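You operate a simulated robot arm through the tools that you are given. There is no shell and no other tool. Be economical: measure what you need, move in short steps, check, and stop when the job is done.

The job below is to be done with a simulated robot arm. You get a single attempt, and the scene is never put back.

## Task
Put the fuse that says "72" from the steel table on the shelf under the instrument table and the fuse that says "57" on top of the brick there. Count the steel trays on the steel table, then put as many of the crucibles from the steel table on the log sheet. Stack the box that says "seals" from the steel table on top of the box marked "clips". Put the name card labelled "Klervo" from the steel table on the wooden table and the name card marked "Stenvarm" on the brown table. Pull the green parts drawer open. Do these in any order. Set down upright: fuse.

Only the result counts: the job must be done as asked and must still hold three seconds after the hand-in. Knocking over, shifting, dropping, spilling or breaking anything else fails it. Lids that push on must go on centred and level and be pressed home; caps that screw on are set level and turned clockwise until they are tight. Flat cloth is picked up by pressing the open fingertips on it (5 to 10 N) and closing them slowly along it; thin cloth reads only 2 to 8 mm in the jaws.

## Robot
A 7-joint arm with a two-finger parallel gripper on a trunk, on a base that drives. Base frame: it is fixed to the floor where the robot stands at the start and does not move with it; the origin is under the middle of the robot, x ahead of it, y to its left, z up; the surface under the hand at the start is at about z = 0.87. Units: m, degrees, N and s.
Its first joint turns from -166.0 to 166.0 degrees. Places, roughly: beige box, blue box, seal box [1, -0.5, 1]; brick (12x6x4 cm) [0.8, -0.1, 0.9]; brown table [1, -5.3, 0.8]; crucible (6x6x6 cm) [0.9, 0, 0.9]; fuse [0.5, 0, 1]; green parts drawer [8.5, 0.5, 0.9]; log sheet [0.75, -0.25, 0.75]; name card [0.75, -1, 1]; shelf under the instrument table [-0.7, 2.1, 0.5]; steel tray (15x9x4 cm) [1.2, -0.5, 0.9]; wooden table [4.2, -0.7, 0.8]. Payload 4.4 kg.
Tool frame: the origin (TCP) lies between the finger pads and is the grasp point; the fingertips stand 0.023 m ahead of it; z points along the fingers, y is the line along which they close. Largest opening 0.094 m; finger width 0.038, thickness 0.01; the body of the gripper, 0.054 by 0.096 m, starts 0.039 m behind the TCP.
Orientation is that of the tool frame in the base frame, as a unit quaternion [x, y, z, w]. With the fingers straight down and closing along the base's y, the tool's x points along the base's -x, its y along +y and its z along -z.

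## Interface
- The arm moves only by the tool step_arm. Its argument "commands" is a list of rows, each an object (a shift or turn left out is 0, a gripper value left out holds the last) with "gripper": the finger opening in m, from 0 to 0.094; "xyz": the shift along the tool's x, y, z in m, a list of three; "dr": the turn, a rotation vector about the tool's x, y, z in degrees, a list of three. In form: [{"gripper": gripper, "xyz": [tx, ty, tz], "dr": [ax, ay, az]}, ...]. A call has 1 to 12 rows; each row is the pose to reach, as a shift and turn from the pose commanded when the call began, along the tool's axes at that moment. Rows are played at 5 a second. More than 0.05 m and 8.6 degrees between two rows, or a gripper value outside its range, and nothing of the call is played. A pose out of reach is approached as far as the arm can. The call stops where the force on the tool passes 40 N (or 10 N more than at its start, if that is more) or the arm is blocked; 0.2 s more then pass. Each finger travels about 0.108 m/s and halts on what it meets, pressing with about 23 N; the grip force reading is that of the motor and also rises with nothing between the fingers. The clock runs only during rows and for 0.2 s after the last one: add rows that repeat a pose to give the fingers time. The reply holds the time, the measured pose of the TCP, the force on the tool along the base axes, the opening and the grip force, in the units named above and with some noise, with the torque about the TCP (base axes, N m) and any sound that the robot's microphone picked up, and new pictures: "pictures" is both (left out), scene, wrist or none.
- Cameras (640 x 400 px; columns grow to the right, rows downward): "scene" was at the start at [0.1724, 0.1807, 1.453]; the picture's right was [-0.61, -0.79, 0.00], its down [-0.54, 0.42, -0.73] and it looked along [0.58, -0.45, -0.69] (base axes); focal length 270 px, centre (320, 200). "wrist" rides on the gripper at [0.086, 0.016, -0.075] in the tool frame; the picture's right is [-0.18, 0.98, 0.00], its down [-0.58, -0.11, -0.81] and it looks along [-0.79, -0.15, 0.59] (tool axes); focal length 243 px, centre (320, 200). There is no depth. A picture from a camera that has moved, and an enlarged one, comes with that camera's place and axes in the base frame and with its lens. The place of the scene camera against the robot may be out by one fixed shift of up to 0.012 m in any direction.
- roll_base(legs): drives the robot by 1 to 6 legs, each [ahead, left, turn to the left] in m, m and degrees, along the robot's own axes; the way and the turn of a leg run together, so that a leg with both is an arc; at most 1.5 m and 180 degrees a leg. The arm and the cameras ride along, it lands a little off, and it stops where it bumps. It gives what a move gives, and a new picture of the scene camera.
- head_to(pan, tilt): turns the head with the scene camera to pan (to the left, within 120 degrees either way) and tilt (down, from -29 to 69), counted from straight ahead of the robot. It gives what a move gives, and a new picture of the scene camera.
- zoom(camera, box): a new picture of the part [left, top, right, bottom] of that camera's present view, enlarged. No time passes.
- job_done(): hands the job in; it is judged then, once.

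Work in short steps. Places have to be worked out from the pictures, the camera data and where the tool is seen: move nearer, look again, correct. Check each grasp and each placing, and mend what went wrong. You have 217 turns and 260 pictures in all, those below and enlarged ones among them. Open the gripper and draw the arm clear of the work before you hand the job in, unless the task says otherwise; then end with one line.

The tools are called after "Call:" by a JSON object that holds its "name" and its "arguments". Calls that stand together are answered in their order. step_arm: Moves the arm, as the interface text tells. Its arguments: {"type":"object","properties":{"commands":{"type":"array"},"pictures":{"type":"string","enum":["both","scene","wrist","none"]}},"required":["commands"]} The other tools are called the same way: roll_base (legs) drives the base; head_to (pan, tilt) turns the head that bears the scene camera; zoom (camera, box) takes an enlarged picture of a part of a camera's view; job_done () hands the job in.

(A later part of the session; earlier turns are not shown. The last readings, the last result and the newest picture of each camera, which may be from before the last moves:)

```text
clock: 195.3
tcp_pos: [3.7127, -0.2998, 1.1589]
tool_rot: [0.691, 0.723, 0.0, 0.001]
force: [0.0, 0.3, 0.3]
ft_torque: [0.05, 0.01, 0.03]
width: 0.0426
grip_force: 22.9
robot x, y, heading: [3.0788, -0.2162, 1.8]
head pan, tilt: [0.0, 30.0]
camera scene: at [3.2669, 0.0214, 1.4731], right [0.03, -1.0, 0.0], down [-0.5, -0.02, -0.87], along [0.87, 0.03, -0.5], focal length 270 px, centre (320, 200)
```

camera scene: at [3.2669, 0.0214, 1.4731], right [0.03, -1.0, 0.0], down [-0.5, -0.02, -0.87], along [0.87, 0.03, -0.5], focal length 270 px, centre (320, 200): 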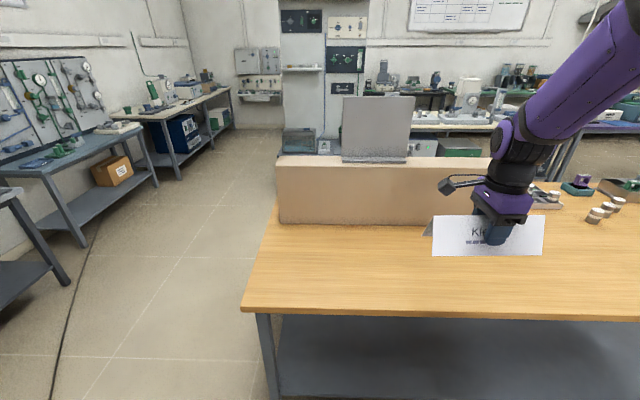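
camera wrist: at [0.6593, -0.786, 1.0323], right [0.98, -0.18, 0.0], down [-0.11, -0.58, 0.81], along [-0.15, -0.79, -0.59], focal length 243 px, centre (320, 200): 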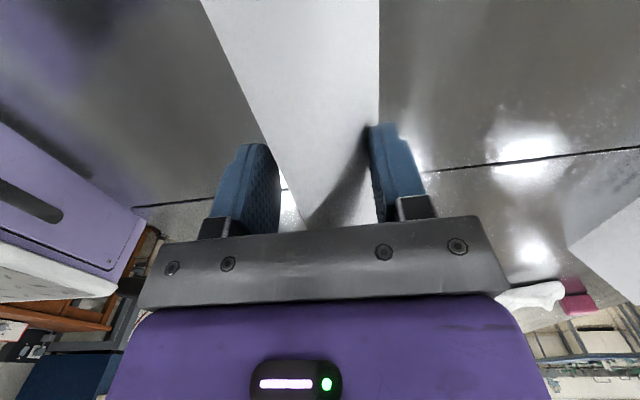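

The wooden table's front edge is x ≈ 3.79 and it is free up to the board at x ≈ 4.22. I reach out to x ≈ 3.95 and lower to z ≈ 0.92.

Call:
{"name": "step_arm", "arguments": {"commands": [{"xyz": [0, 0.04, 0.02]}, {"xyz": [0, 0.08, 0.04]}, {"xyz": [-0.005, 0.12, 0.06]}, {"xyz": [-0.008, 0.16, 0.09]}, {"xyz": [-0.01, 0.2, 0.12]}, {"xyz": [-0.011, 0.24, 0.15]}, {"xyz": [-0.011, 0.24, 0.19]}, {"xyz": [-0.011, 0.24, 0.23]}, {"xyz": [-0.011, 0.24, 0.24]}], "pictures": "both"}}

```text
clock: 197.3
tcp_pos: [3.9528, -0.3, 0.9169]
tool_rot: [0.691, 0.723, 0.001, 0.001]
force: [0.2, -0.5, -0.5]
ft_torque: [0.03, -0.01, -0.02]
width: 0.0421
grip_force: 22.2
robot x, y, heading: [3.0759, -0.2132, 1.6]
head pan, tilt: [0.0, 30.0]
camera scene: at [3.2667, 0.0214, 1.4731], right [0.03, -1.0, 0.0], down [-0.5, -0.02, -0.87], along [0.87, 0.03, -0.5], focal length 270 px, centre (320, 200)
camera wrist: at [3.9653, -0.2129, 0.9925], right [0.99, -0.14, 0.0], down [-0.08, -0.59, 0.81], along [-0.11, -0.8, -0.59], focal length 243 px, centre (320, 200)
```

scene: 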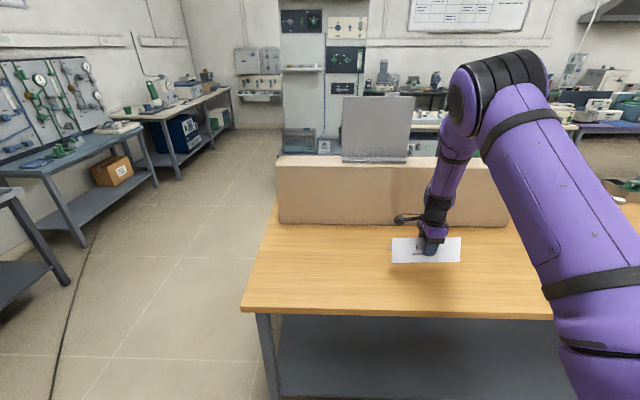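
wrist: 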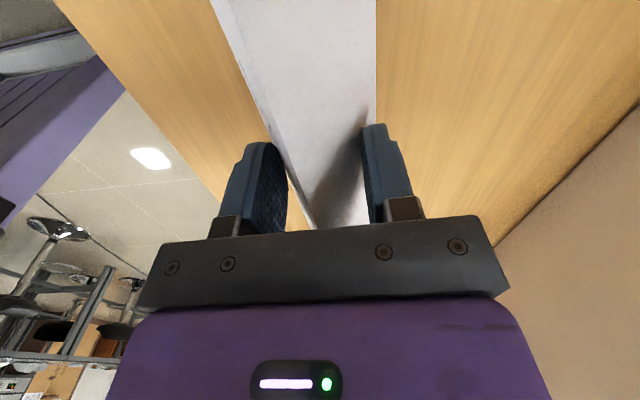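

Well over the table. Lower slowly until contact.

Call:
{"name": "step_arm", "arguments": {"commands": [{"xyz": [0, 0, 0.01]}, {"xyz": [0, 0, 0.02]}, {"xyz": [0, 0, 0.03]}, {"xyz": [0, 0, 0.036]}, {"xyz": [0, 0, 0.042]}, {"xyz": [0, 0, 0.046]}, {"xyz": [0, 0, 0.05]}, {"xyz": [0, 0, 0.053]}, {"xyz": [0, 0, 0.056]}, {"xyz": [0, 0, 0.056]}], "pictures": "none"}}

```text
clock: 199.5
tcp_pos: [3.9521, -0.2996, 0.8618]
tool_rot: [0.692, 0.722, 0.0, 0.001]
force: [-0.1, -0.3, 0.5]
ft_torque: [0.02, 0.02, 0.03]
width: 0.0414
grip_force: 23.2
robot x, y, heading: [3.0787, -0.2145, 1.7]
head pan, tilt: [0.0, 30.0]
```

Call:
{"name": "step_arm", "arguments": {"commands": [{"xyz": [0, 0, 0.003]}, {"xyz": [0, 0, 0.006]}, {"xyz": [0, 0, 0.009]}, {"xyz": [0, 0, 0.012]}, {"xyz": [0, 0, 0.014]}, {"xyz": [0, 0, 0.014]}], "pictures": "wrist"}}

```text
clock: 200.9
tcp_pos: [3.9537, -0.3018, 0.8487]
tool_rot: [0.691, 0.722, 0.001, 0.001]
force: [-0.3, -0.5, -0.4]
ft_torque: [-0.01, 0.0, 0.01]
width: 0.0414
grip_force: 23.4
robot x, y, heading: [3.0744, -0.2207, 1.8]
head pan, tilt: [0.0, 30.0]
camera wrist: at [3.9656, -0.2142, 0.9245], right [0.99, -0.14, 0.0], down [-0.08, -0.59, 0.81], along [-0.11, -0.8, -0.59], focal length 243 px, centre (320, 200)
```

wrist: 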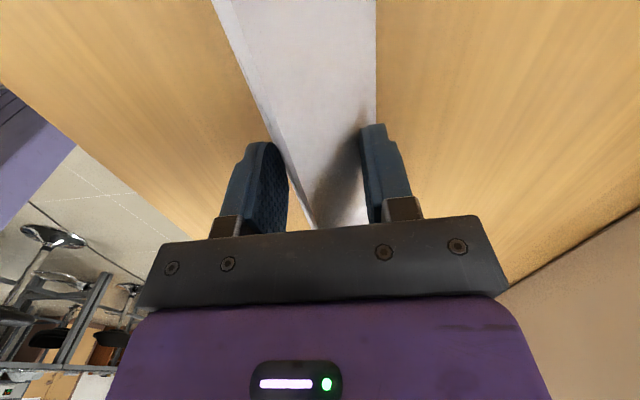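

Call:
{"name": "step_arm", "arguments": {"commands": [{"xyz": [0, 0, 0.002]}, {"xyz": [0, 0, 0.004]}, {"xyz": [0, 0, 0.006]}, {"xyz": [0, 0, 0.008]}, {"xyz": [0, 0, 0.01]}, {"xyz": [0, 0, 0.01]}], "pictures": "none"}}

```text
clock: 201.7
tcp_pos: [3.9534, -0.3008, 0.8479]
tool_rot: [0.692, 0.722, 0.003, 0.002]
force: [-6.6, -1.4, 17.1]
ft_torque: [0.0, 0.25, -0.05]
width: 0.0408
grip_force: 22.6
robot x, y, heading: [3.0733, -0.2134, 1.9]
head pan, tilt: [0.0, 30.0]
stopped in row 3: the force on the tool passed its limit at 44 N (the readings are from after the stop); the commanded pose is now the measured one
```

Contact. Release gently, then rise.

Call:
{"name": "step_arm", "arguments": {"commands": [{"gripper": 0.045, "xyz": [0, 0, 0]}, {"gripper": 0.055, "xyz": [0, 0, 0]}, {"gripper": 0.075, "xyz": [0, 0, 0]}, {"gripper": 0.094, "xyz": [0, 0, 0]}, {"xyz": [0, 0, -0.005]}, {"xyz": [0, 0, -0.04]}, {"xyz": [0, 0, -0.08]}, {"xyz": [0, 0, -0.12]}, {"xyz": [0, 0, -0.16]}, {"xyz": [0, 0, -0.2]}, {"xyz": [0, 0, -0.24]}], "pictures": "both"}}

```text
clock: 204.1
tcp_pos: [3.954, -0.3005, 1.0866]
tool_rot: [0.692, 0.722, 0.001, 0.001]
force: [0.9, 0.4, -0.5]
ft_torque: [0.01, 0.01, 0.03]
width: 0.0939
grip_force: 0.2
robot x, y, heading: [3.0755, -0.2213, 1.8]
head pan, tilt: [0.0, 30.0]
camera scene: at [3.2674, 0.0214, 1.473], right [0.03, -1.0, 0.0], down [-0.5, -0.02, -0.87], along [0.87, 0.03, -0.5], focal length 270 px, centre (320, 200)
camera wrist: at [3.9657, -0.2138, 1.1617], right [0.99, -0.14, 0.0], down [-0.09, -0.59, 0.81], along [-0.11, -0.8, -0.59], focal length 243 px, centre (320, 200)
```

scene: 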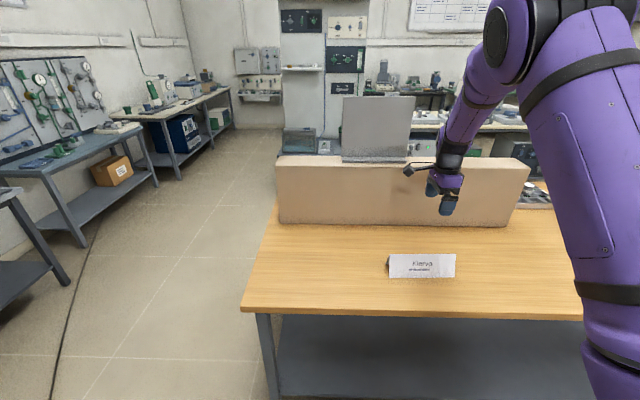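
wrist: 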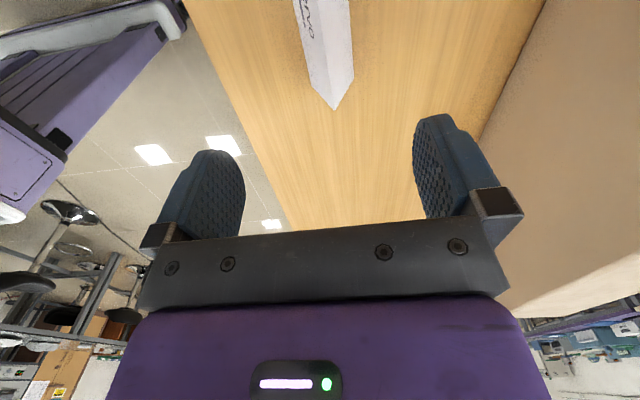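

Klervo stands on the wooden table. Since I'm halfway there, I look for the green parts drawer next.

Call:
{"name": "zoom", "arguments": {"camera": "scene", "box": [220, 0, 420, 160]}}

Call:
{"name": "step_arm", "arguments": {"commands": [{"xyz": [0, -0.04, -0.01]}, {"xyz": [0, -0.08, -0.02]}, {"xyz": [0, -0.12, -0.03]}, {"xyz": [0, -0.16, -0.04]}, {"xyz": [0, -0.2, -0.05]}, {"xyz": [0, -0.24, -0.06]}, {"xyz": [0, -0.28, -0.06]}], "pictures": "none"}}

```text
2.50 times, centred on (320, 80) of scene
camera zoom: at [3.2674, 0.0214, 1.473], right [0.03, -1.0, 0.0], down [-0.5, -0.02, -0.87], along [0.87, 0.03, -0.5], focal length 674 px, centre (320, 500)
```

zoom: 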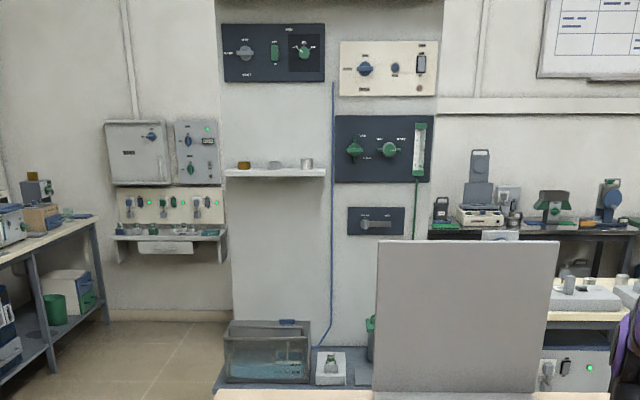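

```text
clock: 205.7
tcp_pos: [3.674, -0.313, 1.1448]
tool_rot: [0.692, 0.722, 0.002, 0.002]
force: [1.0, 0.3, -1.2]
ft_torque: [-0.01, 0.02, -0.04]
width: 0.0939
grip_force: 0.1
robot x, y, heading: [3.0768, -0.2145, 1.9]
head pan, tilt: [0.0, 30.0]
```

I drive to the corridor left of the wooden table and forward for a better look.

Call:
{"name": "roll_base", "arguments": {"legs": [[0, 1.3, -1.8], [1.3, 0, 0]]}}

Call:
{"name": "head_to", "arguments": {"pan": 0, "tilt": 12}}

```text
clock: 218.3
tcp_pos: [4.9231, 0.9734, 1.1453]
tool_rot: [0.703, 0.711, 0.002, 0.002]
force: [0.7, -0.1, 0.0]
ft_torque: [0.01, -0.01, 0.01]
width: 0.0941
grip_force: 0.1
robot x, y, heading: [4.3319, 1.0889, -0.1]
head pan, tilt: [0.0, 30.0]
camera scene: at [4.527, 1.3216, 1.4731], right [0.0, -1.0, 0.0], down [-0.5, 0.0, -0.87], along [0.87, 0.0, -0.5], focal length 270 px, centre (320, 200)
```

scene: 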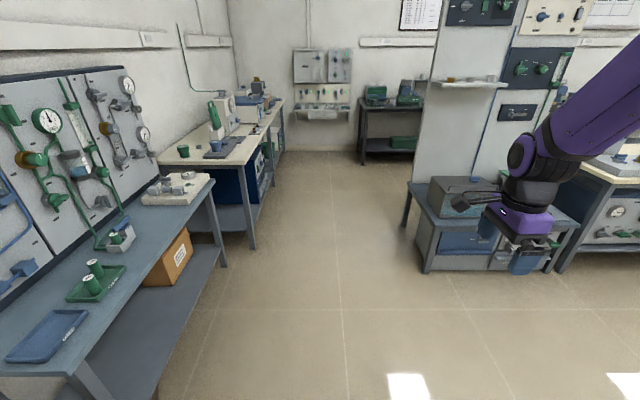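

```text
clock: 219.1
tcp_pos: [4.9244, 0.9746, 1.1447]
tool_rot: [0.703, 0.712, 0.002, 0.002]
force: [0.1, 0.3, -0.1]
ft_torque: [0.0, -0.02, 0.0]
width: 0.094
grip_force: 0.2
robot x, y, heading: [4.328, 1.0893, 0.1]
head pan, tilt: [0.0, 12.0]
camera scene: at [4.5298, 1.3216, 1.5021], right [0.0, -1.0, 0.0], down [-0.21, 0.0, -0.98], along [0.98, 0.0, -0.21], focal length 270 px, centre (320, 200)
```

scene: 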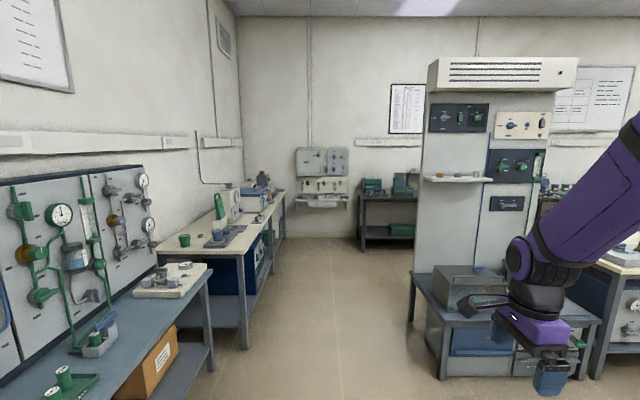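

Call:
{"name": "zoom", "arguments": {"camera": "scene", "box": [340, 160, 430, 260]}}

```text
4.00 times, centred on (385, 210) of scene
camera zoom: at [4.5298, 1.3216, 1.5021], right [0.0, -1.0, 0.0], down [-0.21, 0.0, -0.98], along [0.98, 0.0, -0.21], focal length 1078 px, centre (60, 160)
```

zoom: 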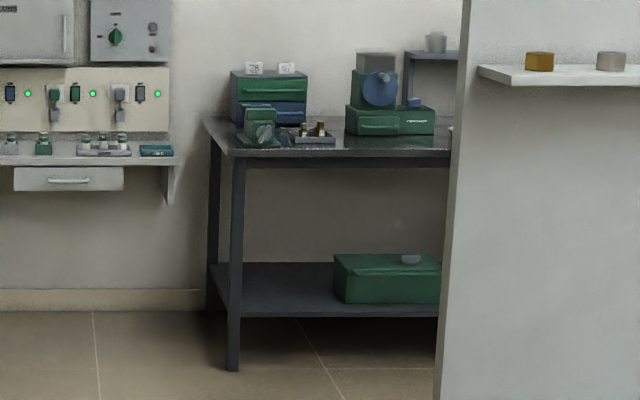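

The green drawer is in the small cabinet on the table at the back, with a vice in front. I drive nearer.

Call:
{"name": "roll_base", "arguments": {"legs": [[1.45, 0.03, 0], [1.3, 0, 0]]}}

Call:
{"name": "head_to", "arguments": {"pan": -30, "tilt": 25}}

```text
clock: 232.3
tcp_pos: [7.6337, 0.9514, 1.1446]
tool_rot: [0.71, 0.704, 0.003, 0.002]
force: [0.1, 0.0, -0.2]
ft_torque: [0.03, -0.02, 0.02]
width: 0.0942
grip_force: 0.0
robot x, y, heading: [7.0443, 1.0786, -1.3]
head pan, tilt: [0.0, 12.0]
camera scene: at [7.2481, 1.3071, 1.5022], right [-0.02, -1.0, 0.0], down [-0.21, 0.0, -0.98], along [0.98, -0.02, -0.21], focal length 270 px, centre (320, 200)
```

scene: 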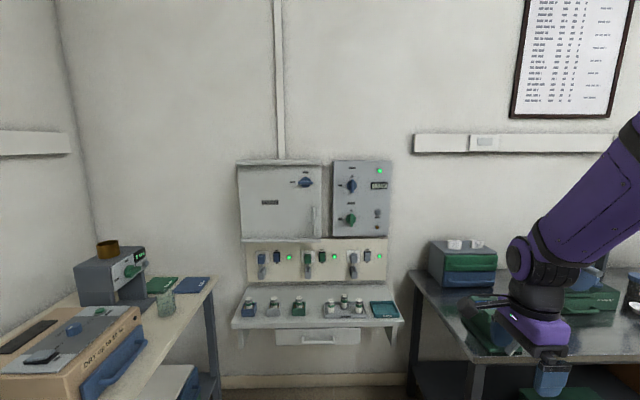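

```text
clock: 233.2
tcp_pos: [7.6347, 0.9516, 1.1454]
tool_rot: [0.71, 0.704, 0.003, 0.002]
force: [0.1, 0.0, -0.1]
ft_torque: [0.01, -0.01, -0.02]
width: 0.094
grip_force: 0.1
robot x, y, heading: [7.0437, 1.0811, -1.3]
head pan, tilt: [-30.0, 25.0]
camera scene: at [7.2338, 1.2614, 1.4811], right [-0.52, -0.86, 0.0], down [-0.36, 0.22, -0.91], along [0.78, -0.47, -0.42], focal length 270 px, centre (320, 200)
```

scene: 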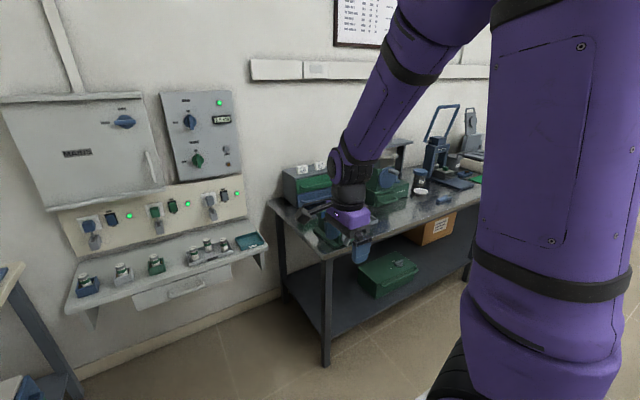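

Call:
{"name": "zoom", "arguments": {"camera": "scene", "box": [260, 145, 390, 265]}}

Call:
{"name": "step_arm", "arguments": {"commands": [{"xyz": [0, 0, -0.04]}, {"xyz": [0, -0.02, -0.08]}], "pictures": "wrist"}}

```text
3.33 times, centred on (325, 205) of scene
camera zoom: at [7.2338, 1.2614, 1.4811], right [-0.52, -0.86, 0.0], down [-0.36, 0.22, -0.91], along [0.78, -0.47, -0.42], focal length 898 px, centre (303, 183)
```

zoom: 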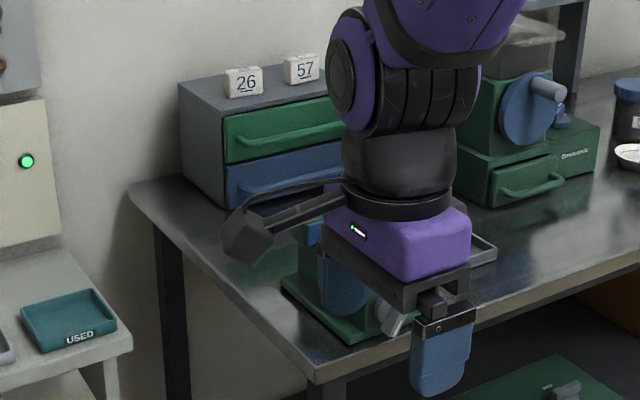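

```text
clock: 233.8
tcp_pos: [7.615, 0.9532, 1.223]
tool_rot: [0.71, 0.704, 0.002, 0.002]
force: [0.6, -0.1, -0.4]
ft_torque: [-0.01, 0.02, 0.02]
width: 0.0941
grip_force: 0.1
robot x, y, heading: [7.0432, 1.0784, -1.2]
head pan, tilt: [-30.0, 25.0]
camera wrist: at [7.6318, 1.0391, 1.2991], right [0.98, -0.19, 0.0], down [-0.12, -0.58, 0.81], along [-0.15, -0.79, -0.59], focal length 243 px, centre (320, 200)
```

wrist: 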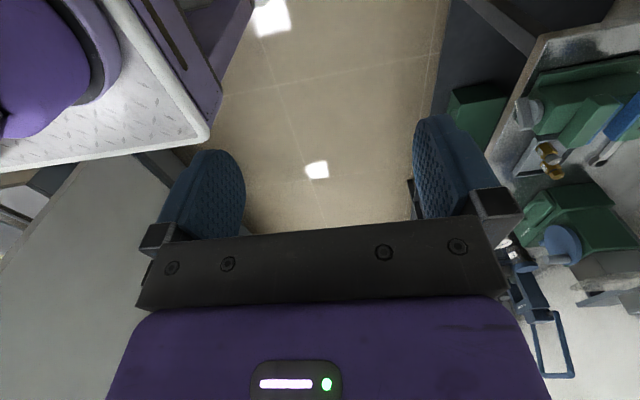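

I look at the space to the right before moving sideways.

Call:
{"name": "head_to", "arguments": {"pan": -75, "tilt": 45}}

```text
clock: 234.9
tcp_pos: [7.6137, 0.953, 1.2231]
tool_rot: [0.711, 0.704, 0.002, 0.002]
force: [0.5, -0.2, -0.2]
ft_torque: [-0.01, -0.04, -0.01]
width: 0.094
grip_force: 0.0
robot x, y, heading: [7.0428, 1.079, -1.5]
head pan, tilt: [-75.0, 45.0]
camera scene: at [7.1743, 1.2301, 1.4505], right [-0.97, -0.24, 0.0], down [-0.17, 0.69, -0.71], along [0.17, -0.69, -0.71], focal length 270 px, centre (320, 200)
```

scene: 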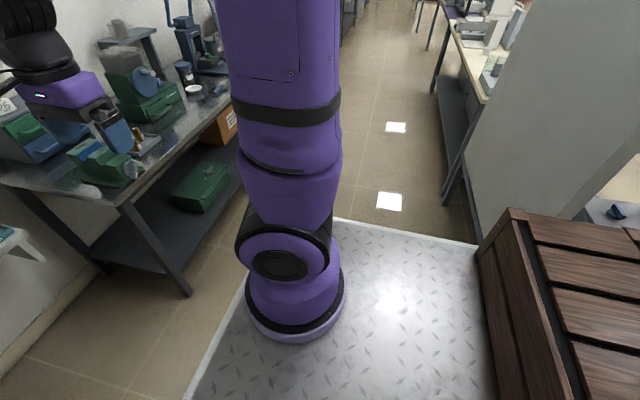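

The corridor is wide enough. I move to about (7.39, 0.6), squared to the table.

Call:
{"name": "roll_base", "arguments": {"legs": [[0.34, -0.2, 1.3], [0, -0.28, 0]]}}

Call:
{"name": "head_to", "arguments": {"pan": -12, "tilt": 30}}

```text
clock: 238.9
tcp_pos: [7.9536, 0.478, 1.2227]
tool_rot: [0.704, 0.71, 0.001, 0.001]
force: [-0.2, 0.9, 0.4]
ft_torque: [0.03, 0.03, 0.01]
width: 0.0941
grip_force: 0.0
robot x, y, heading: [7.3789, 0.5945, 0.0]
head pan, tilt: [-75.0, 45.0]
camera scene: at [7.5086, 0.748, 1.4505], right [-0.97, -0.26, 0.0], down [-0.18, 0.68, -0.71], along [0.18, -0.68, -0.71], focal length 270 px, centre (320, 200)
```

scene: 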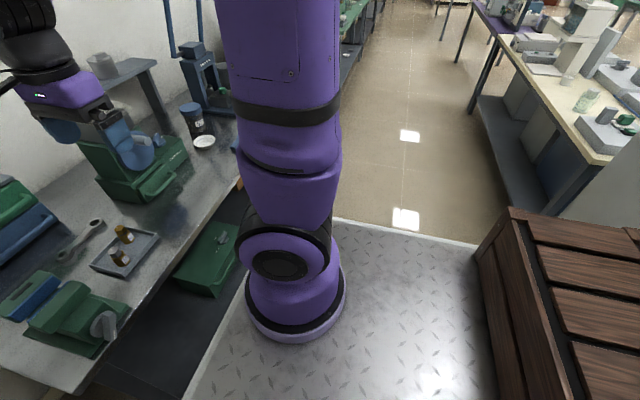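

```text
clock: 240.3
tcp_pos: [7.9534, 0.478, 1.2234]
tool_rot: [0.704, 0.71, 0.002, 0.002]
force: [0.5, -0.1, -0.1]
ft_torque: [0.0, -0.02, -0.01]
width: 0.0937
grip_force: 0.1
robot x, y, heading: [7.3818, 0.5988, -0.1]
head pan, tilt: [-12.0, 30.0]
camera scene: at [7.5762, 0.8075, 1.4731], right [-0.21, -0.98, 0.0], down [-0.49, 0.11, -0.87], along [0.85, -0.18, -0.5], focal length 270 px, centre (320, 200)
```

scene: 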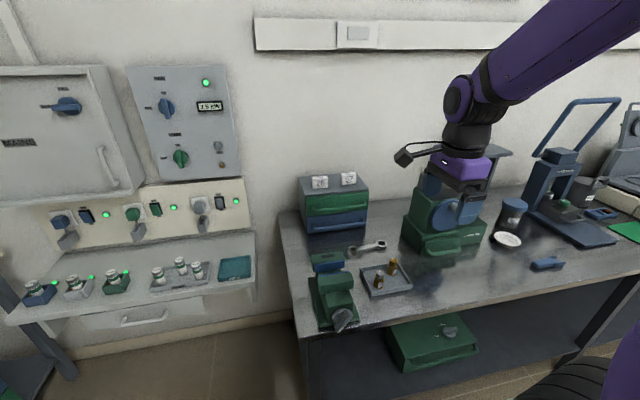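

Now a clear view; enlarge on the cabinet and vice.

Call:
{"name": "zoom", "arguments": {"camera": "scene", "box": [270, 160, 430, 340]}}

Call:
{"name": "zoom", "arguments": {"camera": "scene", "box": [290, 165, 380, 245]}}

```text
2.22 times, centred on (350, 250) of scene
camera zoom: at [7.5762, 0.8075, 1.4731], right [-0.21, -0.98, 0.0], down [-0.49, 0.11, -0.87], along [0.85, -0.18, -0.5], focal length 599 px, centre (253, 89)
```

zoom: 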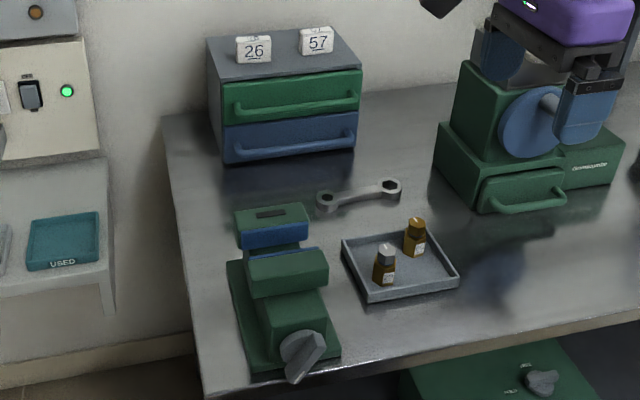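

```text
5.00 times, centred on (335, 205) of scene
camera zoom: at [7.5762, 0.8075, 1.4731], right [-0.21, -0.98, 0.0], down [-0.49, 0.11, -0.87], along [0.85, -0.18, -0.5], focal length 1347 px, centre (245, 175)
```

zoom: 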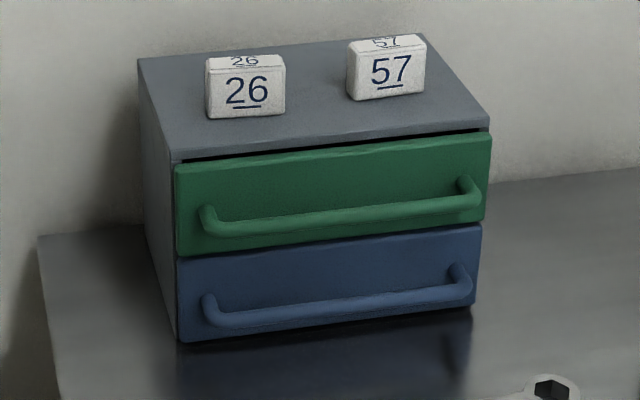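

The bar handle of the green drawer runs y ≈ 0.46–0.66 at about (8.40, z ≈ 0.947). I tilt the tool to 30° below horizontal (closing across the bar).

Call:
{"name": "step_arm", "arguments": {"commands": [{"gripper": 0.094, "xyz": [0, 0, 0], "dr": [-7.5, 0, 0]}, {"xyz": [0, 0, 0], "dr": [-15, 0, 0]}, {"xyz": [0, 0, 0], "dr": [-22.5, 0, 0]}, {"xyz": [0, 0, 0], "dr": [-30, 0, 0]}, {"xyz": [0, 0, 0], "dr": [-37.5, 0, 0]}, {"xyz": [0, 0, 0], "dr": [-45, 0, 0]}, {"xyz": [0, 0, 0], "dr": [-52.5, 0, 0]}, {"xyz": [0, 0, 0], "dr": [-60, 0, 0]}, {"xyz": [0, 0, 0], "dr": [-60, 0, 0]}], "pictures": "both"}}

```text
clock: 242.3
tcp_pos: [8.0145, 0.4619, 1.2778]
tool_rot: [0.609, 0.614, 0.357, 0.354]
force: [-0.2, 0.6, -0.3]
ft_torque: [0.02, -0.01, -0.02]
width: 0.0936
grip_force: 0.0
out of reach, approached as far as the arm can: row 5, 6, 7, 8, 9
robot x, y, heading: [7.379, 0.5931, -0.2]
head pan, tilt: [-12.0, 30.0]
camera scene: at [7.5762, 0.8076, 1.4731], right [-0.21, -0.98, 0.0], down [-0.49, 0.11, -0.87], along [0.85, -0.18, -0.5], focal length 270 px, centre (320, 200)
camera wrist: at [7.9568, 0.5482, 1.33], right [0.49, -0.18, 0.85], down [-0.75, -0.59, 0.3], along [0.45, -0.79, -0.42], focal length 243 px, centre (320, 200)
```

scene: 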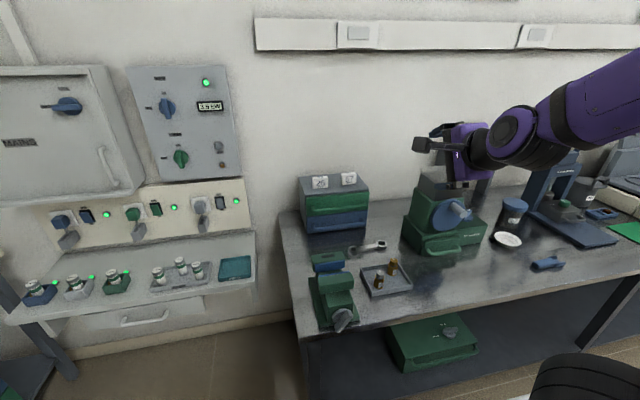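
wrist: 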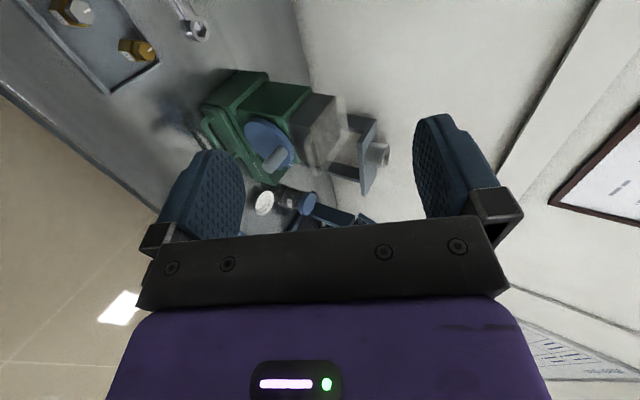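

Orientation reached. I advance part of the way and check.

Call:
{"name": "step_arm", "arguments": {"commands": [{"gripper": 0.05, "xyz": [0.002, -0.005, 0.05]}, {"xyz": [0.004, -0.01, 0.1]}, {"xyz": [0.007, -0.015, 0.15]}, {"xyz": [0.007, -0.0186, 0.2]}, {"xyz": [0.007, -0.0186, 0.24]}, {"xyz": [0.007, -0.0186, 0.24]}], "pictures": "both"}}

```text
refused: row 1 steps farther than a row can; nothing moved
```

Call:
{"name": "step_arm", "arguments": {"commands": [{"gripper": 0.05, "xyz": [0.001, -0.003, 0.03]}, {"xyz": [0.003, -0.008, 0.075]}, {"xyz": [0.005, -0.012, 0.12]}, {"xyz": [0.007, -0.016, 0.16]}, {"xyz": [0.007, -0.0186, 0.2]}, {"xyz": [0.007, -0.0186, 0.24]}, {"xyz": [0.007, -0.0186, 0.24]}], "pictures": "both"}}

```text
clock: 243.9
tcp_pos: [8.2126, 0.4724, 1.14]
tool_rot: [0.609, 0.614, 0.357, 0.354]
force: [0.1, 0.9, -0.6]
ft_torque: [0.01, 0.02, -0.02]
width: 0.05
grip_force: 0.1
robot x, y, heading: [7.3818, 0.5991, -0.1]
head pan, tilt: [-12.0, 30.0]
camera scene: at [7.5761, 0.8075, 1.4731], right [-0.21, -0.98, 0.0], down [-0.49, 0.11, -0.87], along [0.85, -0.18, -0.5], focal length 270 px, centre (320, 200)
camera wrist: at [8.1567, 0.5573, 1.1926], right [0.49, -0.18, 0.85], down [-0.75, -0.59, 0.3], along [0.45, -0.79, -0.42], focal length 243 px, centre (320, 200)
```

scene: 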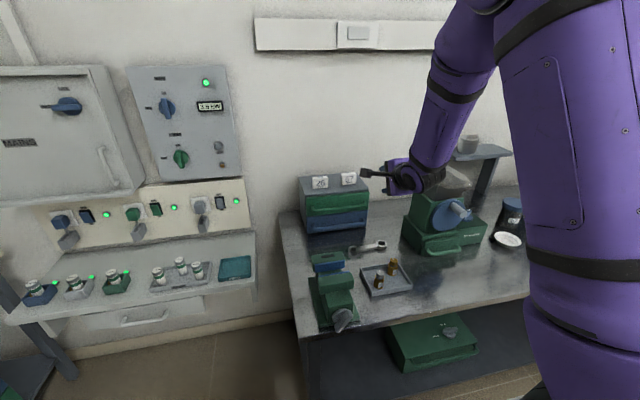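
wrist: 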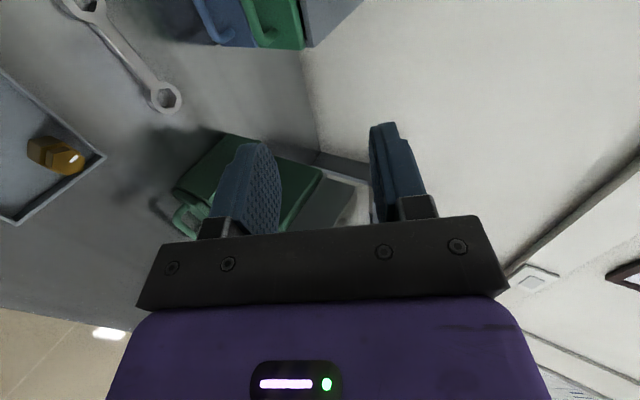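

Call:
{"name": "zoom", "arguments": {"camera": "wrist", "box": [180, 0, 370, 110]}}

```text
3.37 times, centred on (275, 55) of wrist
camera zoom: at [8.1567, 0.5573, 1.1926], right [0.49, -0.18, 0.85], down [-0.75, -0.59, 0.3], along [0.45, -0.79, -0.42], focal length 817 px, centre (472, 688)
```

zoom: 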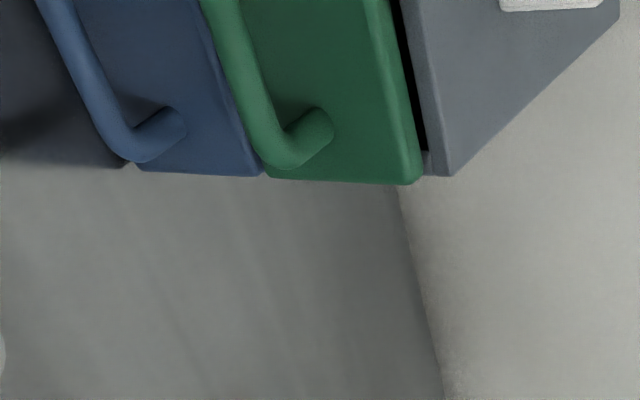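

Refined: drawer front at x ≈ 8.42, bar centre about (8.39, z 0.956). I go to a pre-grasp point in line with it.

Call:
{"name": "step_arm", "arguments": {"commands": [{"gripper": 0.05, "xyz": [0.004, -0.018, 0.035]}, {"xyz": [0.008, -0.036, 0.07]}, {"gripper": 0.038, "xyz": [0.012, -0.054, 0.105]}, {"xyz": [0.0176, -0.072, 0.14]}, {"xyz": [0.0176, -0.072, 0.181]}, {"xyz": [0.0176, -0.072, 0.181]}], "pictures": "both"}}

Call:
{"name": "zoom", "arguments": {"camera": "wrist", "box": [220, 0, 420, 160]}}

Call:
{"name": "zoom", "arguments": {"camera": "scene", "box": [290, 150, 410, 250]}}

```text
clock: 245.3
tcp_pos: [8.3341, 0.4878, 0.9873]
tool_rot: [0.609, 0.614, 0.357, 0.353]
force: [-0.2, -1.3, 0.2]
ft_torque: [0.01, -0.05, -0.01]
width: 0.0381
grip_force: 0.0
robot x, y, heading: [7.3828, 0.5942, -0.2]
head pan, tilt: [-12.0, 30.0]
camera scene: at [7.5761, 0.8075, 1.4731], right [-0.21, -0.98, 0.0], down [-0.49, 0.11, -0.87], along [0.85, -0.18, -0.5], focal length 270 px, centre (320, 200)
camera wrist: at [8.2773, 0.5754, 1.0397], right [0.49, -0.18, 0.85], down [-0.75, -0.59, 0.3], along [0.45, -0.79, -0.42], focal length 243 px, centre (320, 200)
```

scene: 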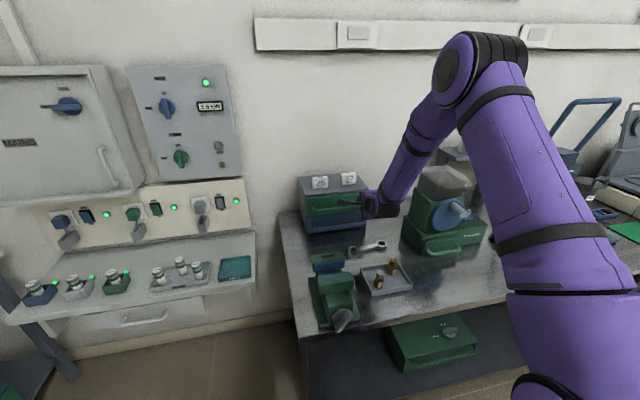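
wrist: 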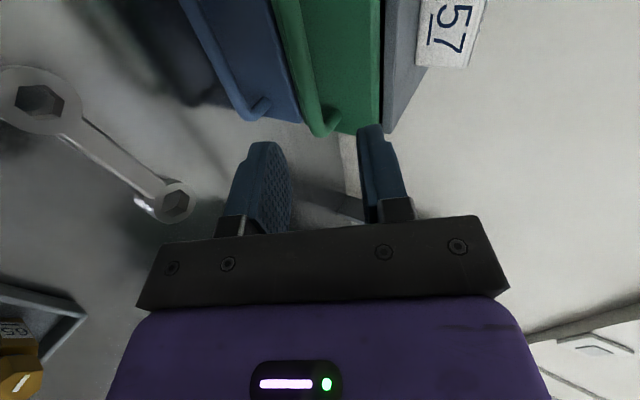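

```text
2.50 times, centred on (320, 80) of wrist
camera zoom: at [8.2773, 0.5754, 1.0397], right [0.49, -0.18, 0.85], down [-0.75, -0.59, 0.3], along [0.45, -0.79, -0.42], focal length 606 px, centre (320, 500)
```

zoom: 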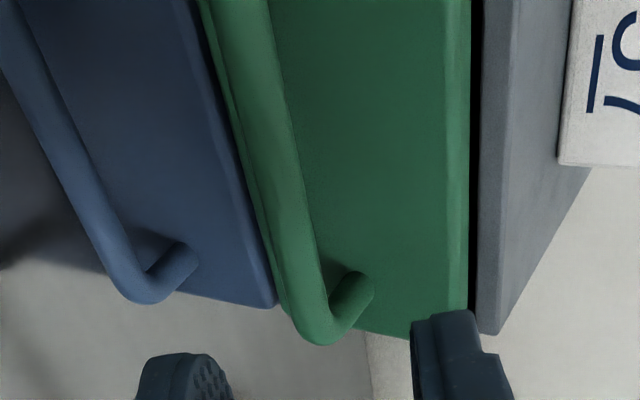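

```text
4.00 times, centred on (350, 200) of scene
camera zoom: at [7.5761, 0.8075, 1.4731], right [-0.21, -0.98, 0.0], down [-0.49, 0.11, -0.87], along [0.85, -0.18, -0.5], focal length 1078 px, centre (200, 200)
```

zoom: 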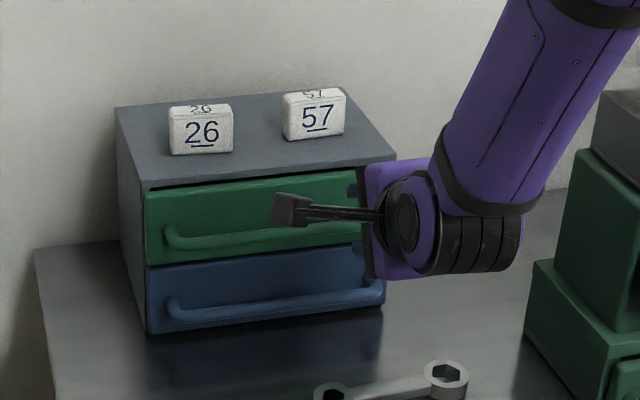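

Aligned. Advance 5.5 cm onto the bar and close.

Call:
{"name": "step_arm", "arguments": {"commands": [{"xyz": [0, -0.002, 0.02]}, {"xyz": [0, -0.003, 0.035]}, {"xyz": [0, -0.003, 0.045]}, {"xyz": [0, -0.003, 0.055]}, {"xyz": [0, -0.003, 0.055]}], "pictures": "wrist"}}

```text
clock: 246.5
tcp_pos: [8.3823, 0.4903, 0.9581]
tool_rot: [0.608, 0.615, 0.357, 0.353]
force: [-0.4, 0.8, 0.5]
ft_torque: [0.01, 0.05, -0.03]
width: 0.0379
grip_force: 0.1
robot x, y, heading: [7.3823, 0.5975, -0.1]
head pan, tilt: [-12.0, 30.0]
camera wrist: at [8.324, 0.5756, 1.0099], right [0.49, -0.18, 0.85], down [-0.75, -0.59, 0.31], along [0.45, -0.79, -0.42], focal length 243 px, centre (320, 200)
```

wrist: 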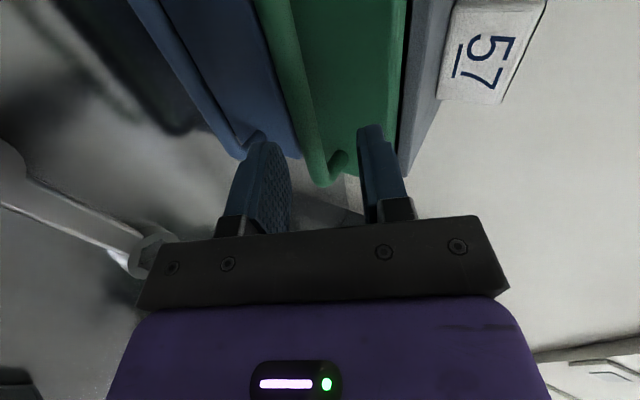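

No contact with the face; bar is between the fingers. Close.

Call:
{"name": "step_arm", "arguments": {"commands": [{"gripper": 0.03}, {"gripper": 0.02}, {"gripper": 0.01}, {"gripper": 0.0}, {"gripper": 0.0}], "pictures": "wrist"}}

```text
clock: 247.7
tcp_pos: [8.3818, 0.4894, 0.9565]
tool_rot: [0.609, 0.614, 0.357, 0.354]
force: [-1.0, 0.3, -0.2]
ft_torque: [-0.01, 0.0, -0.01]
width: 0.0
grip_force: 23.2
robot x, y, heading: [7.3788, 0.593, -0.1]
head pan, tilt: [-12.0, 30.0]
camera wrist: at [8.3239, 0.5755, 1.01], right [0.49, -0.18, 0.85], down [-0.75, -0.59, 0.31], along [0.45, -0.79, -0.42], focal length 243 px, centre (320, 200)
```

wrist: 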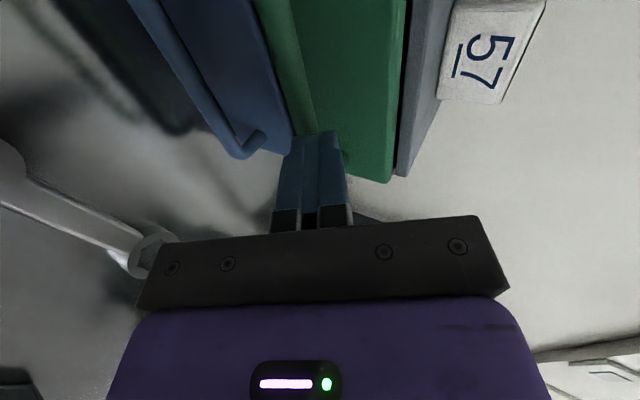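

Closed on nothing: the bar lies further in. Re-evaluating three views puts it near (8.413, z 0.935). Reopen, advance 2.5 cm, and close again.

Call:
{"name": "step_arm", "arguments": {"commands": [{"gripper": 0.02, "xyz": [0, 0, -0.01]}, {"gripper": 0.038, "xyz": [0, 0, -0.01]}, {"xyz": [0, 0, -0.01]}, {"xyz": [0, 0, 0.0]}, {"xyz": [0.005, 0, 0.01]}, {"xyz": [0.008, 0, 0.018]}, {"xyz": [0.01, 0, 0.025]}, {"xyz": [0.01, 0, 0.025]}], "pictures": "wrist"}}

Call:
{"name": "step_arm", "arguments": {"commands": [{"gripper": 0.03}, {"gripper": 0.02}, {"gripper": 0.01}, {"gripper": 0.0}, {"gripper": 0.0}], "pictures": "wrist"}}

```text
clock: 249.5
tcp_pos: [8.4031, 0.5002, 0.9449]
tool_rot: [0.609, 0.614, 0.356, 0.353]
force: [-0.5, 0.9, 1.1]
ft_torque: [-0.01, 0.01, -0.01]
width: 0.038
grip_force: 0.1
robot x, y, heading: [7.383, 0.5939, -0.3]
head pan, tilt: [-12.0, 30.0]
camera wrist: at [8.3457, 0.5866, 0.9978], right [0.49, -0.18, 0.85], down [-0.75, -0.59, 0.31], along [0.45, -0.79, -0.42], focal length 243 px, centre (320, 200)
```

wrist: 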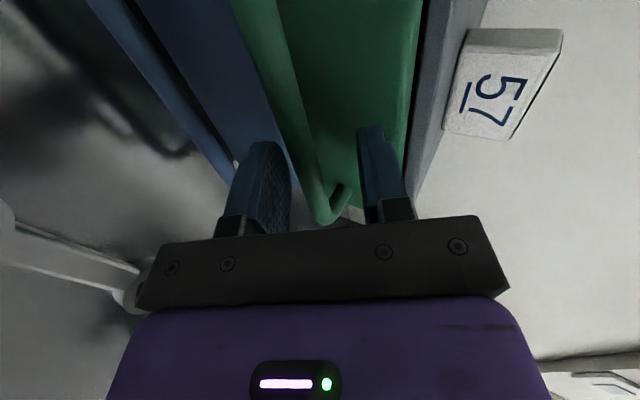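

```text
clock: 250.5
tcp_pos: [8.3984, 0.4994, 0.939]
tool_rot: [0.611, 0.616, 0.354, 0.349]
force: [0.4, -1.0, -3.3]
ft_torque: [0.23, 0.05, -0.22]
width: 0.0121
grip_force: 45.3
robot x, y, heading: [7.3804, 0.5948, -0.1]
head pan, tilt: [-12.0, 30.0]
stopped in row 5: the force on the tool passed its limit at 43 N (the readings are from after the stop); the commanded pose is now the measured one
camera wrist: at [8.3426, 0.5864, 0.9924], right [0.5, -0.18, 0.85], down [-0.74, -0.59, 0.31], along [0.44, -0.79, -0.43], focal length 243 px, centre (320, 200)
```

wrist: 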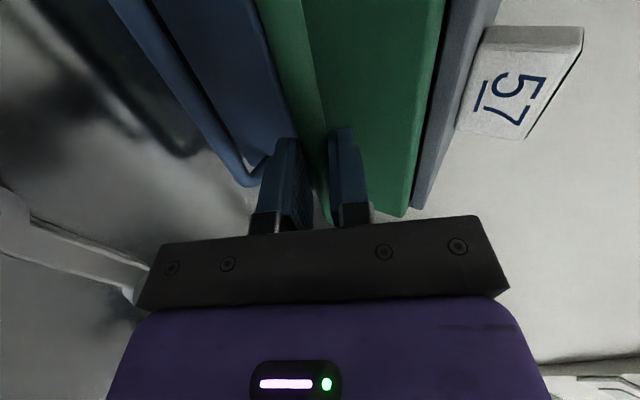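

Gripped the bar (0.012 m). Pull straight back 5 cm.

Call:
{"name": "step_arm", "arguments": {"commands": [{"gripper": 0.0, "xyz": [0, -0.005, -0.0087]}, {"xyz": [0, -0.01, -0.0174]}, {"xyz": [0, -0.015, -0.026]}, {"xyz": [0, -0.02, -0.035]}, {"xyz": [0, -0.025, -0.0435]}, {"xyz": [0, -0.025, -0.0435]}], "pictures": "both"}}

```text
clock: 251.9
tcp_pos: [8.3489, 0.5008, 0.9373]
tool_rot: [0.612, 0.616, 0.353, 0.348]
force: [-0.9, 1.8, -12.2]
ft_torque: [0.55, 0.14, 0.33]
width: 0.0126
grip_force: 45.2
robot x, y, heading: [7.3746, 0.5955, -0.1]
head pan, tilt: [-12.0, 30.0]
camera scene: at [7.5766, 0.8075, 1.473], right [-0.21, -0.98, 0.0], down [-0.49, 0.11, -0.87], along [0.85, -0.18, -0.5], focal length 270 px, centre (320, 200)
camera wrist: at [8.2922, 0.5862, 0.9924], right [0.5, -0.18, 0.85], down [-0.74, -0.59, 0.31], along [0.44, -0.79, -0.43], focal length 243 px, centre (320, 200)
```

scene: 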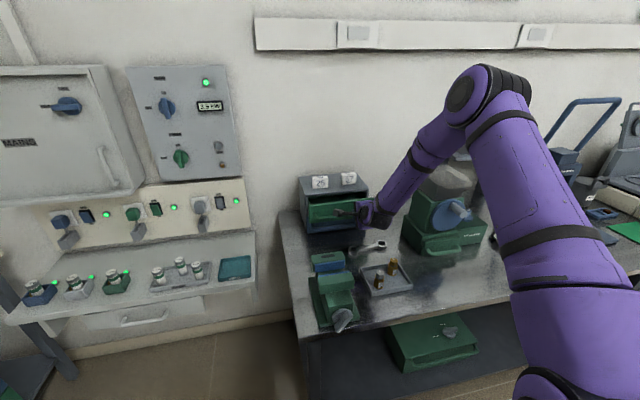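
wrist: 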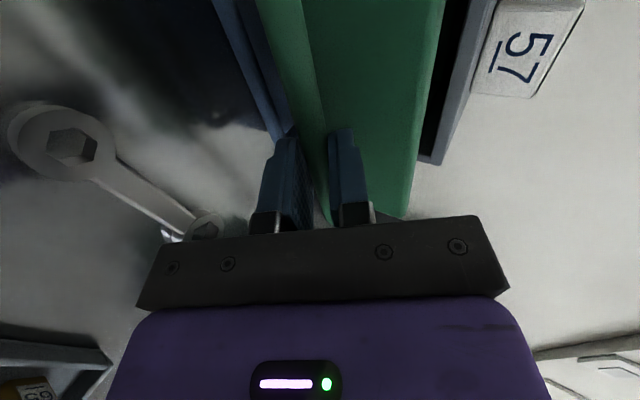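

The drawer is sliding. Continue another 9 cm.

Call:
{"name": "step_arm", "arguments": {"commands": [{"xyz": [0, -0.0085, -0.012]}, {"xyz": [0, -0.016, -0.025]}, {"xyz": [0, -0.0235, -0.038]}, {"xyz": [0, -0.031, -0.051]}, {"xyz": [0, -0.0385, -0.064]}, {"xyz": [0, -0.0465, -0.0775]}, {"xyz": [0, -0.0465, -0.0775]}], "pictures": "both"}}

```text
clock: 253.2
tcp_pos: [8.2776, 0.4997, 0.9395]
tool_rot: [0.61, 0.614, 0.357, 0.352]
force: [25.7, 1.3, -19.9]
ft_torque: [0.49, 0.04, 0.21]
width: 0.0126
grip_force: 45.0
robot x, y, heading: [7.3809, 0.5949, -0.3]
head pan, tilt: [-12.0, 30.0]
stopped in row 6: the force on the tool passed its limit at 52 N (the readings are from after the stop); the commanded pose is now the measured one
camera scene: at [7.5786, 0.8076, 1.4728], right [-0.21, -0.98, 0.0], down [-0.49, 0.11, -0.87], along [0.85, -0.18, -0.5], focal length 270 px, centre (320, 200)
camera wrist: at [8.2203, 0.5859, 0.9927], right [0.49, -0.18, 0.85], down [-0.75, -0.59, 0.31], along [0.45, -0.79, -0.42], focal length 243 px, centre (320, 200)
```

scene: 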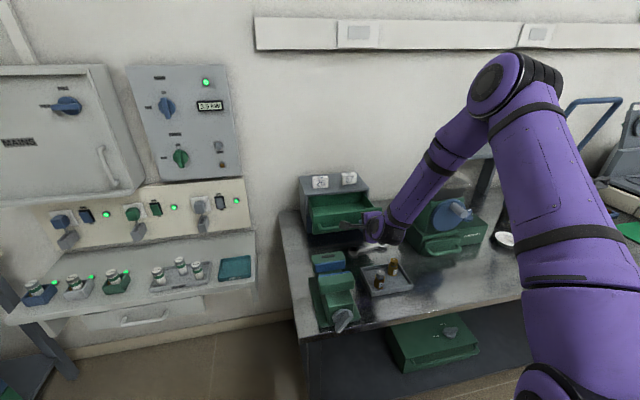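
wrist: 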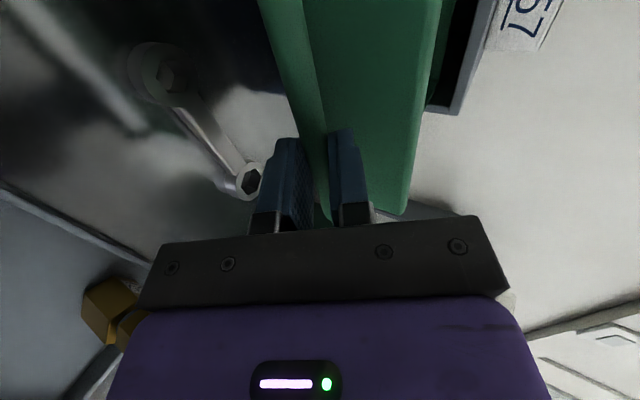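

The drawer reached its stop (about 12 cm open). Relax, open the fingers and withdraw along the tool.

Call:
{"name": "step_arm", "arguments": {"commands": [{"gripper": 0.0, "xyz": [0, 0.001, 0.0017]}, {"gripper": 0.02, "xyz": [0, 0.0, 0.0017]}, {"gripper": 0.038, "xyz": [0, 0.0, 0.0017]}, {"gripper": 0.044, "xyz": [0, 0, 0.0017]}, {"xyz": [0, 0, -0.02]}, {"xyz": [0, 0, -0.05]}, {"xyz": [0, 0, -0.09]}, {"xyz": [0, 0, -0.13]}, {"xyz": [0, 0.03, -0.16]}], "pictures": "both"}}

Call:
{"name": "zoom", "arguments": {"camera": "scene", "box": [270, 150, 430, 340]}}

```text
clock: 255.2
tcp_pos: [8.152, 0.4952, 1.0459]
tool_rot: [0.61, 0.614, 0.356, 0.352]
force: [1.8, -0.6, -0.1]
ft_torque: [-0.02, -0.04, 0.0]
width: 0.0441
grip_force: 0.0
robot x, y, heading: [7.3808, 0.5973, 0.1]
head pan, tilt: [-12.0, 30.0]
camera scene: at [7.5772, 0.8074, 1.473], right [-0.21, -0.98, 0.0], down [-0.49, 0.11, -0.87], along [0.85, -0.18, -0.5], focal length 270 px, centre (320, 200)
camera wrist: at [8.0963, 0.5823, 1.0995], right [0.49, -0.18, 0.85], down [-0.75, -0.59, 0.31], along [0.45, -0.79, -0.42], focal length 243 px, centre (320, 200)
```

scene: 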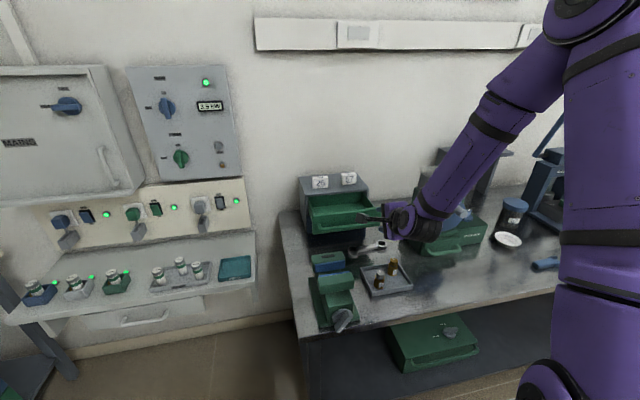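
wrist: 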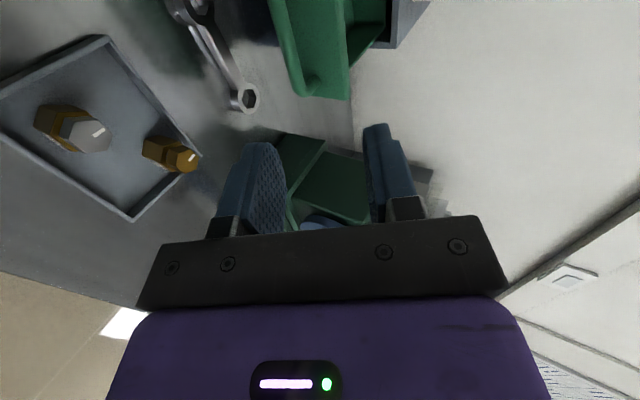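

```text
2.11 times, centred on (350, 245) of scene
camera zoom: at [7.5772, 0.8074, 1.473], right [-0.21, -0.98, 0.0], down [-0.49, 0.11, -0.87], along [0.85, -0.18, -0.5], focal length 567 px, centre (257, 105)
```

zoom: 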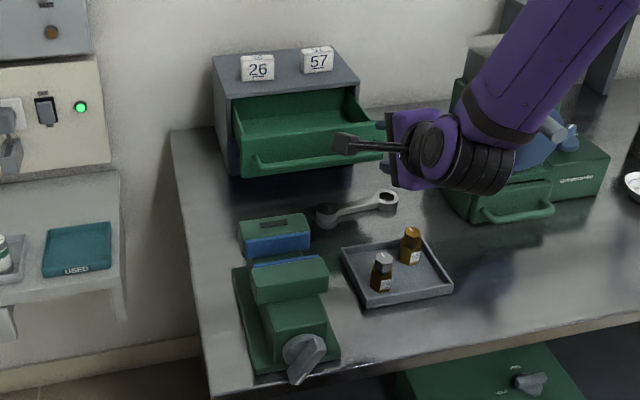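

Drawer open, nothing disturbed. Raise and bring the tool straight down again.

Call:
{"name": "step_arm", "arguments": {"commands": [{"xyz": [0, 0.035, -0.02]}, {"xyz": [0, 0.07, -0.04]}, {"xyz": [0, 0.104, -0.06]}, {"gripper": 0.094, "xyz": [0, 0.139, -0.08], "dr": [7.5, 0, 0]}, {"xyz": [0, 0.15, -0.09], "dr": [15, 0, 0]}, {"xyz": [0, 0.15, -0.09], "dr": [22.5, 0, 0]}, {"xyz": [0, 0.15, -0.09], "dr": [30, 0, 0]}, {"xyz": [0, 0.15, -0.09], "dr": [37.5, 0, 0]}, {"xyz": [0, 0.15, -0.09], "dr": [45, 0, 0]}, {"xyz": [0, 0.15, -0.09], "dr": [52.5, 0, 0]}, {"xyz": [0, 0.15, -0.09], "dr": [60, 0, 0]}], "pictures": "none"}}

```text
clock: 257.6
tcp_pos: [8.1491, 0.4998, 1.2226]
tool_rot: [0.705, 0.709, 0.003, 0.001]
force: [-0.9, 0.4, 0.7]
ft_torque: [0.0, -0.03, 0.0]
width: 0.0937
grip_force: 0.0
robot x, y, heading: [7.3781, 0.5947, -0.2]
head pan, tilt: [-12.0, 30.0]
```

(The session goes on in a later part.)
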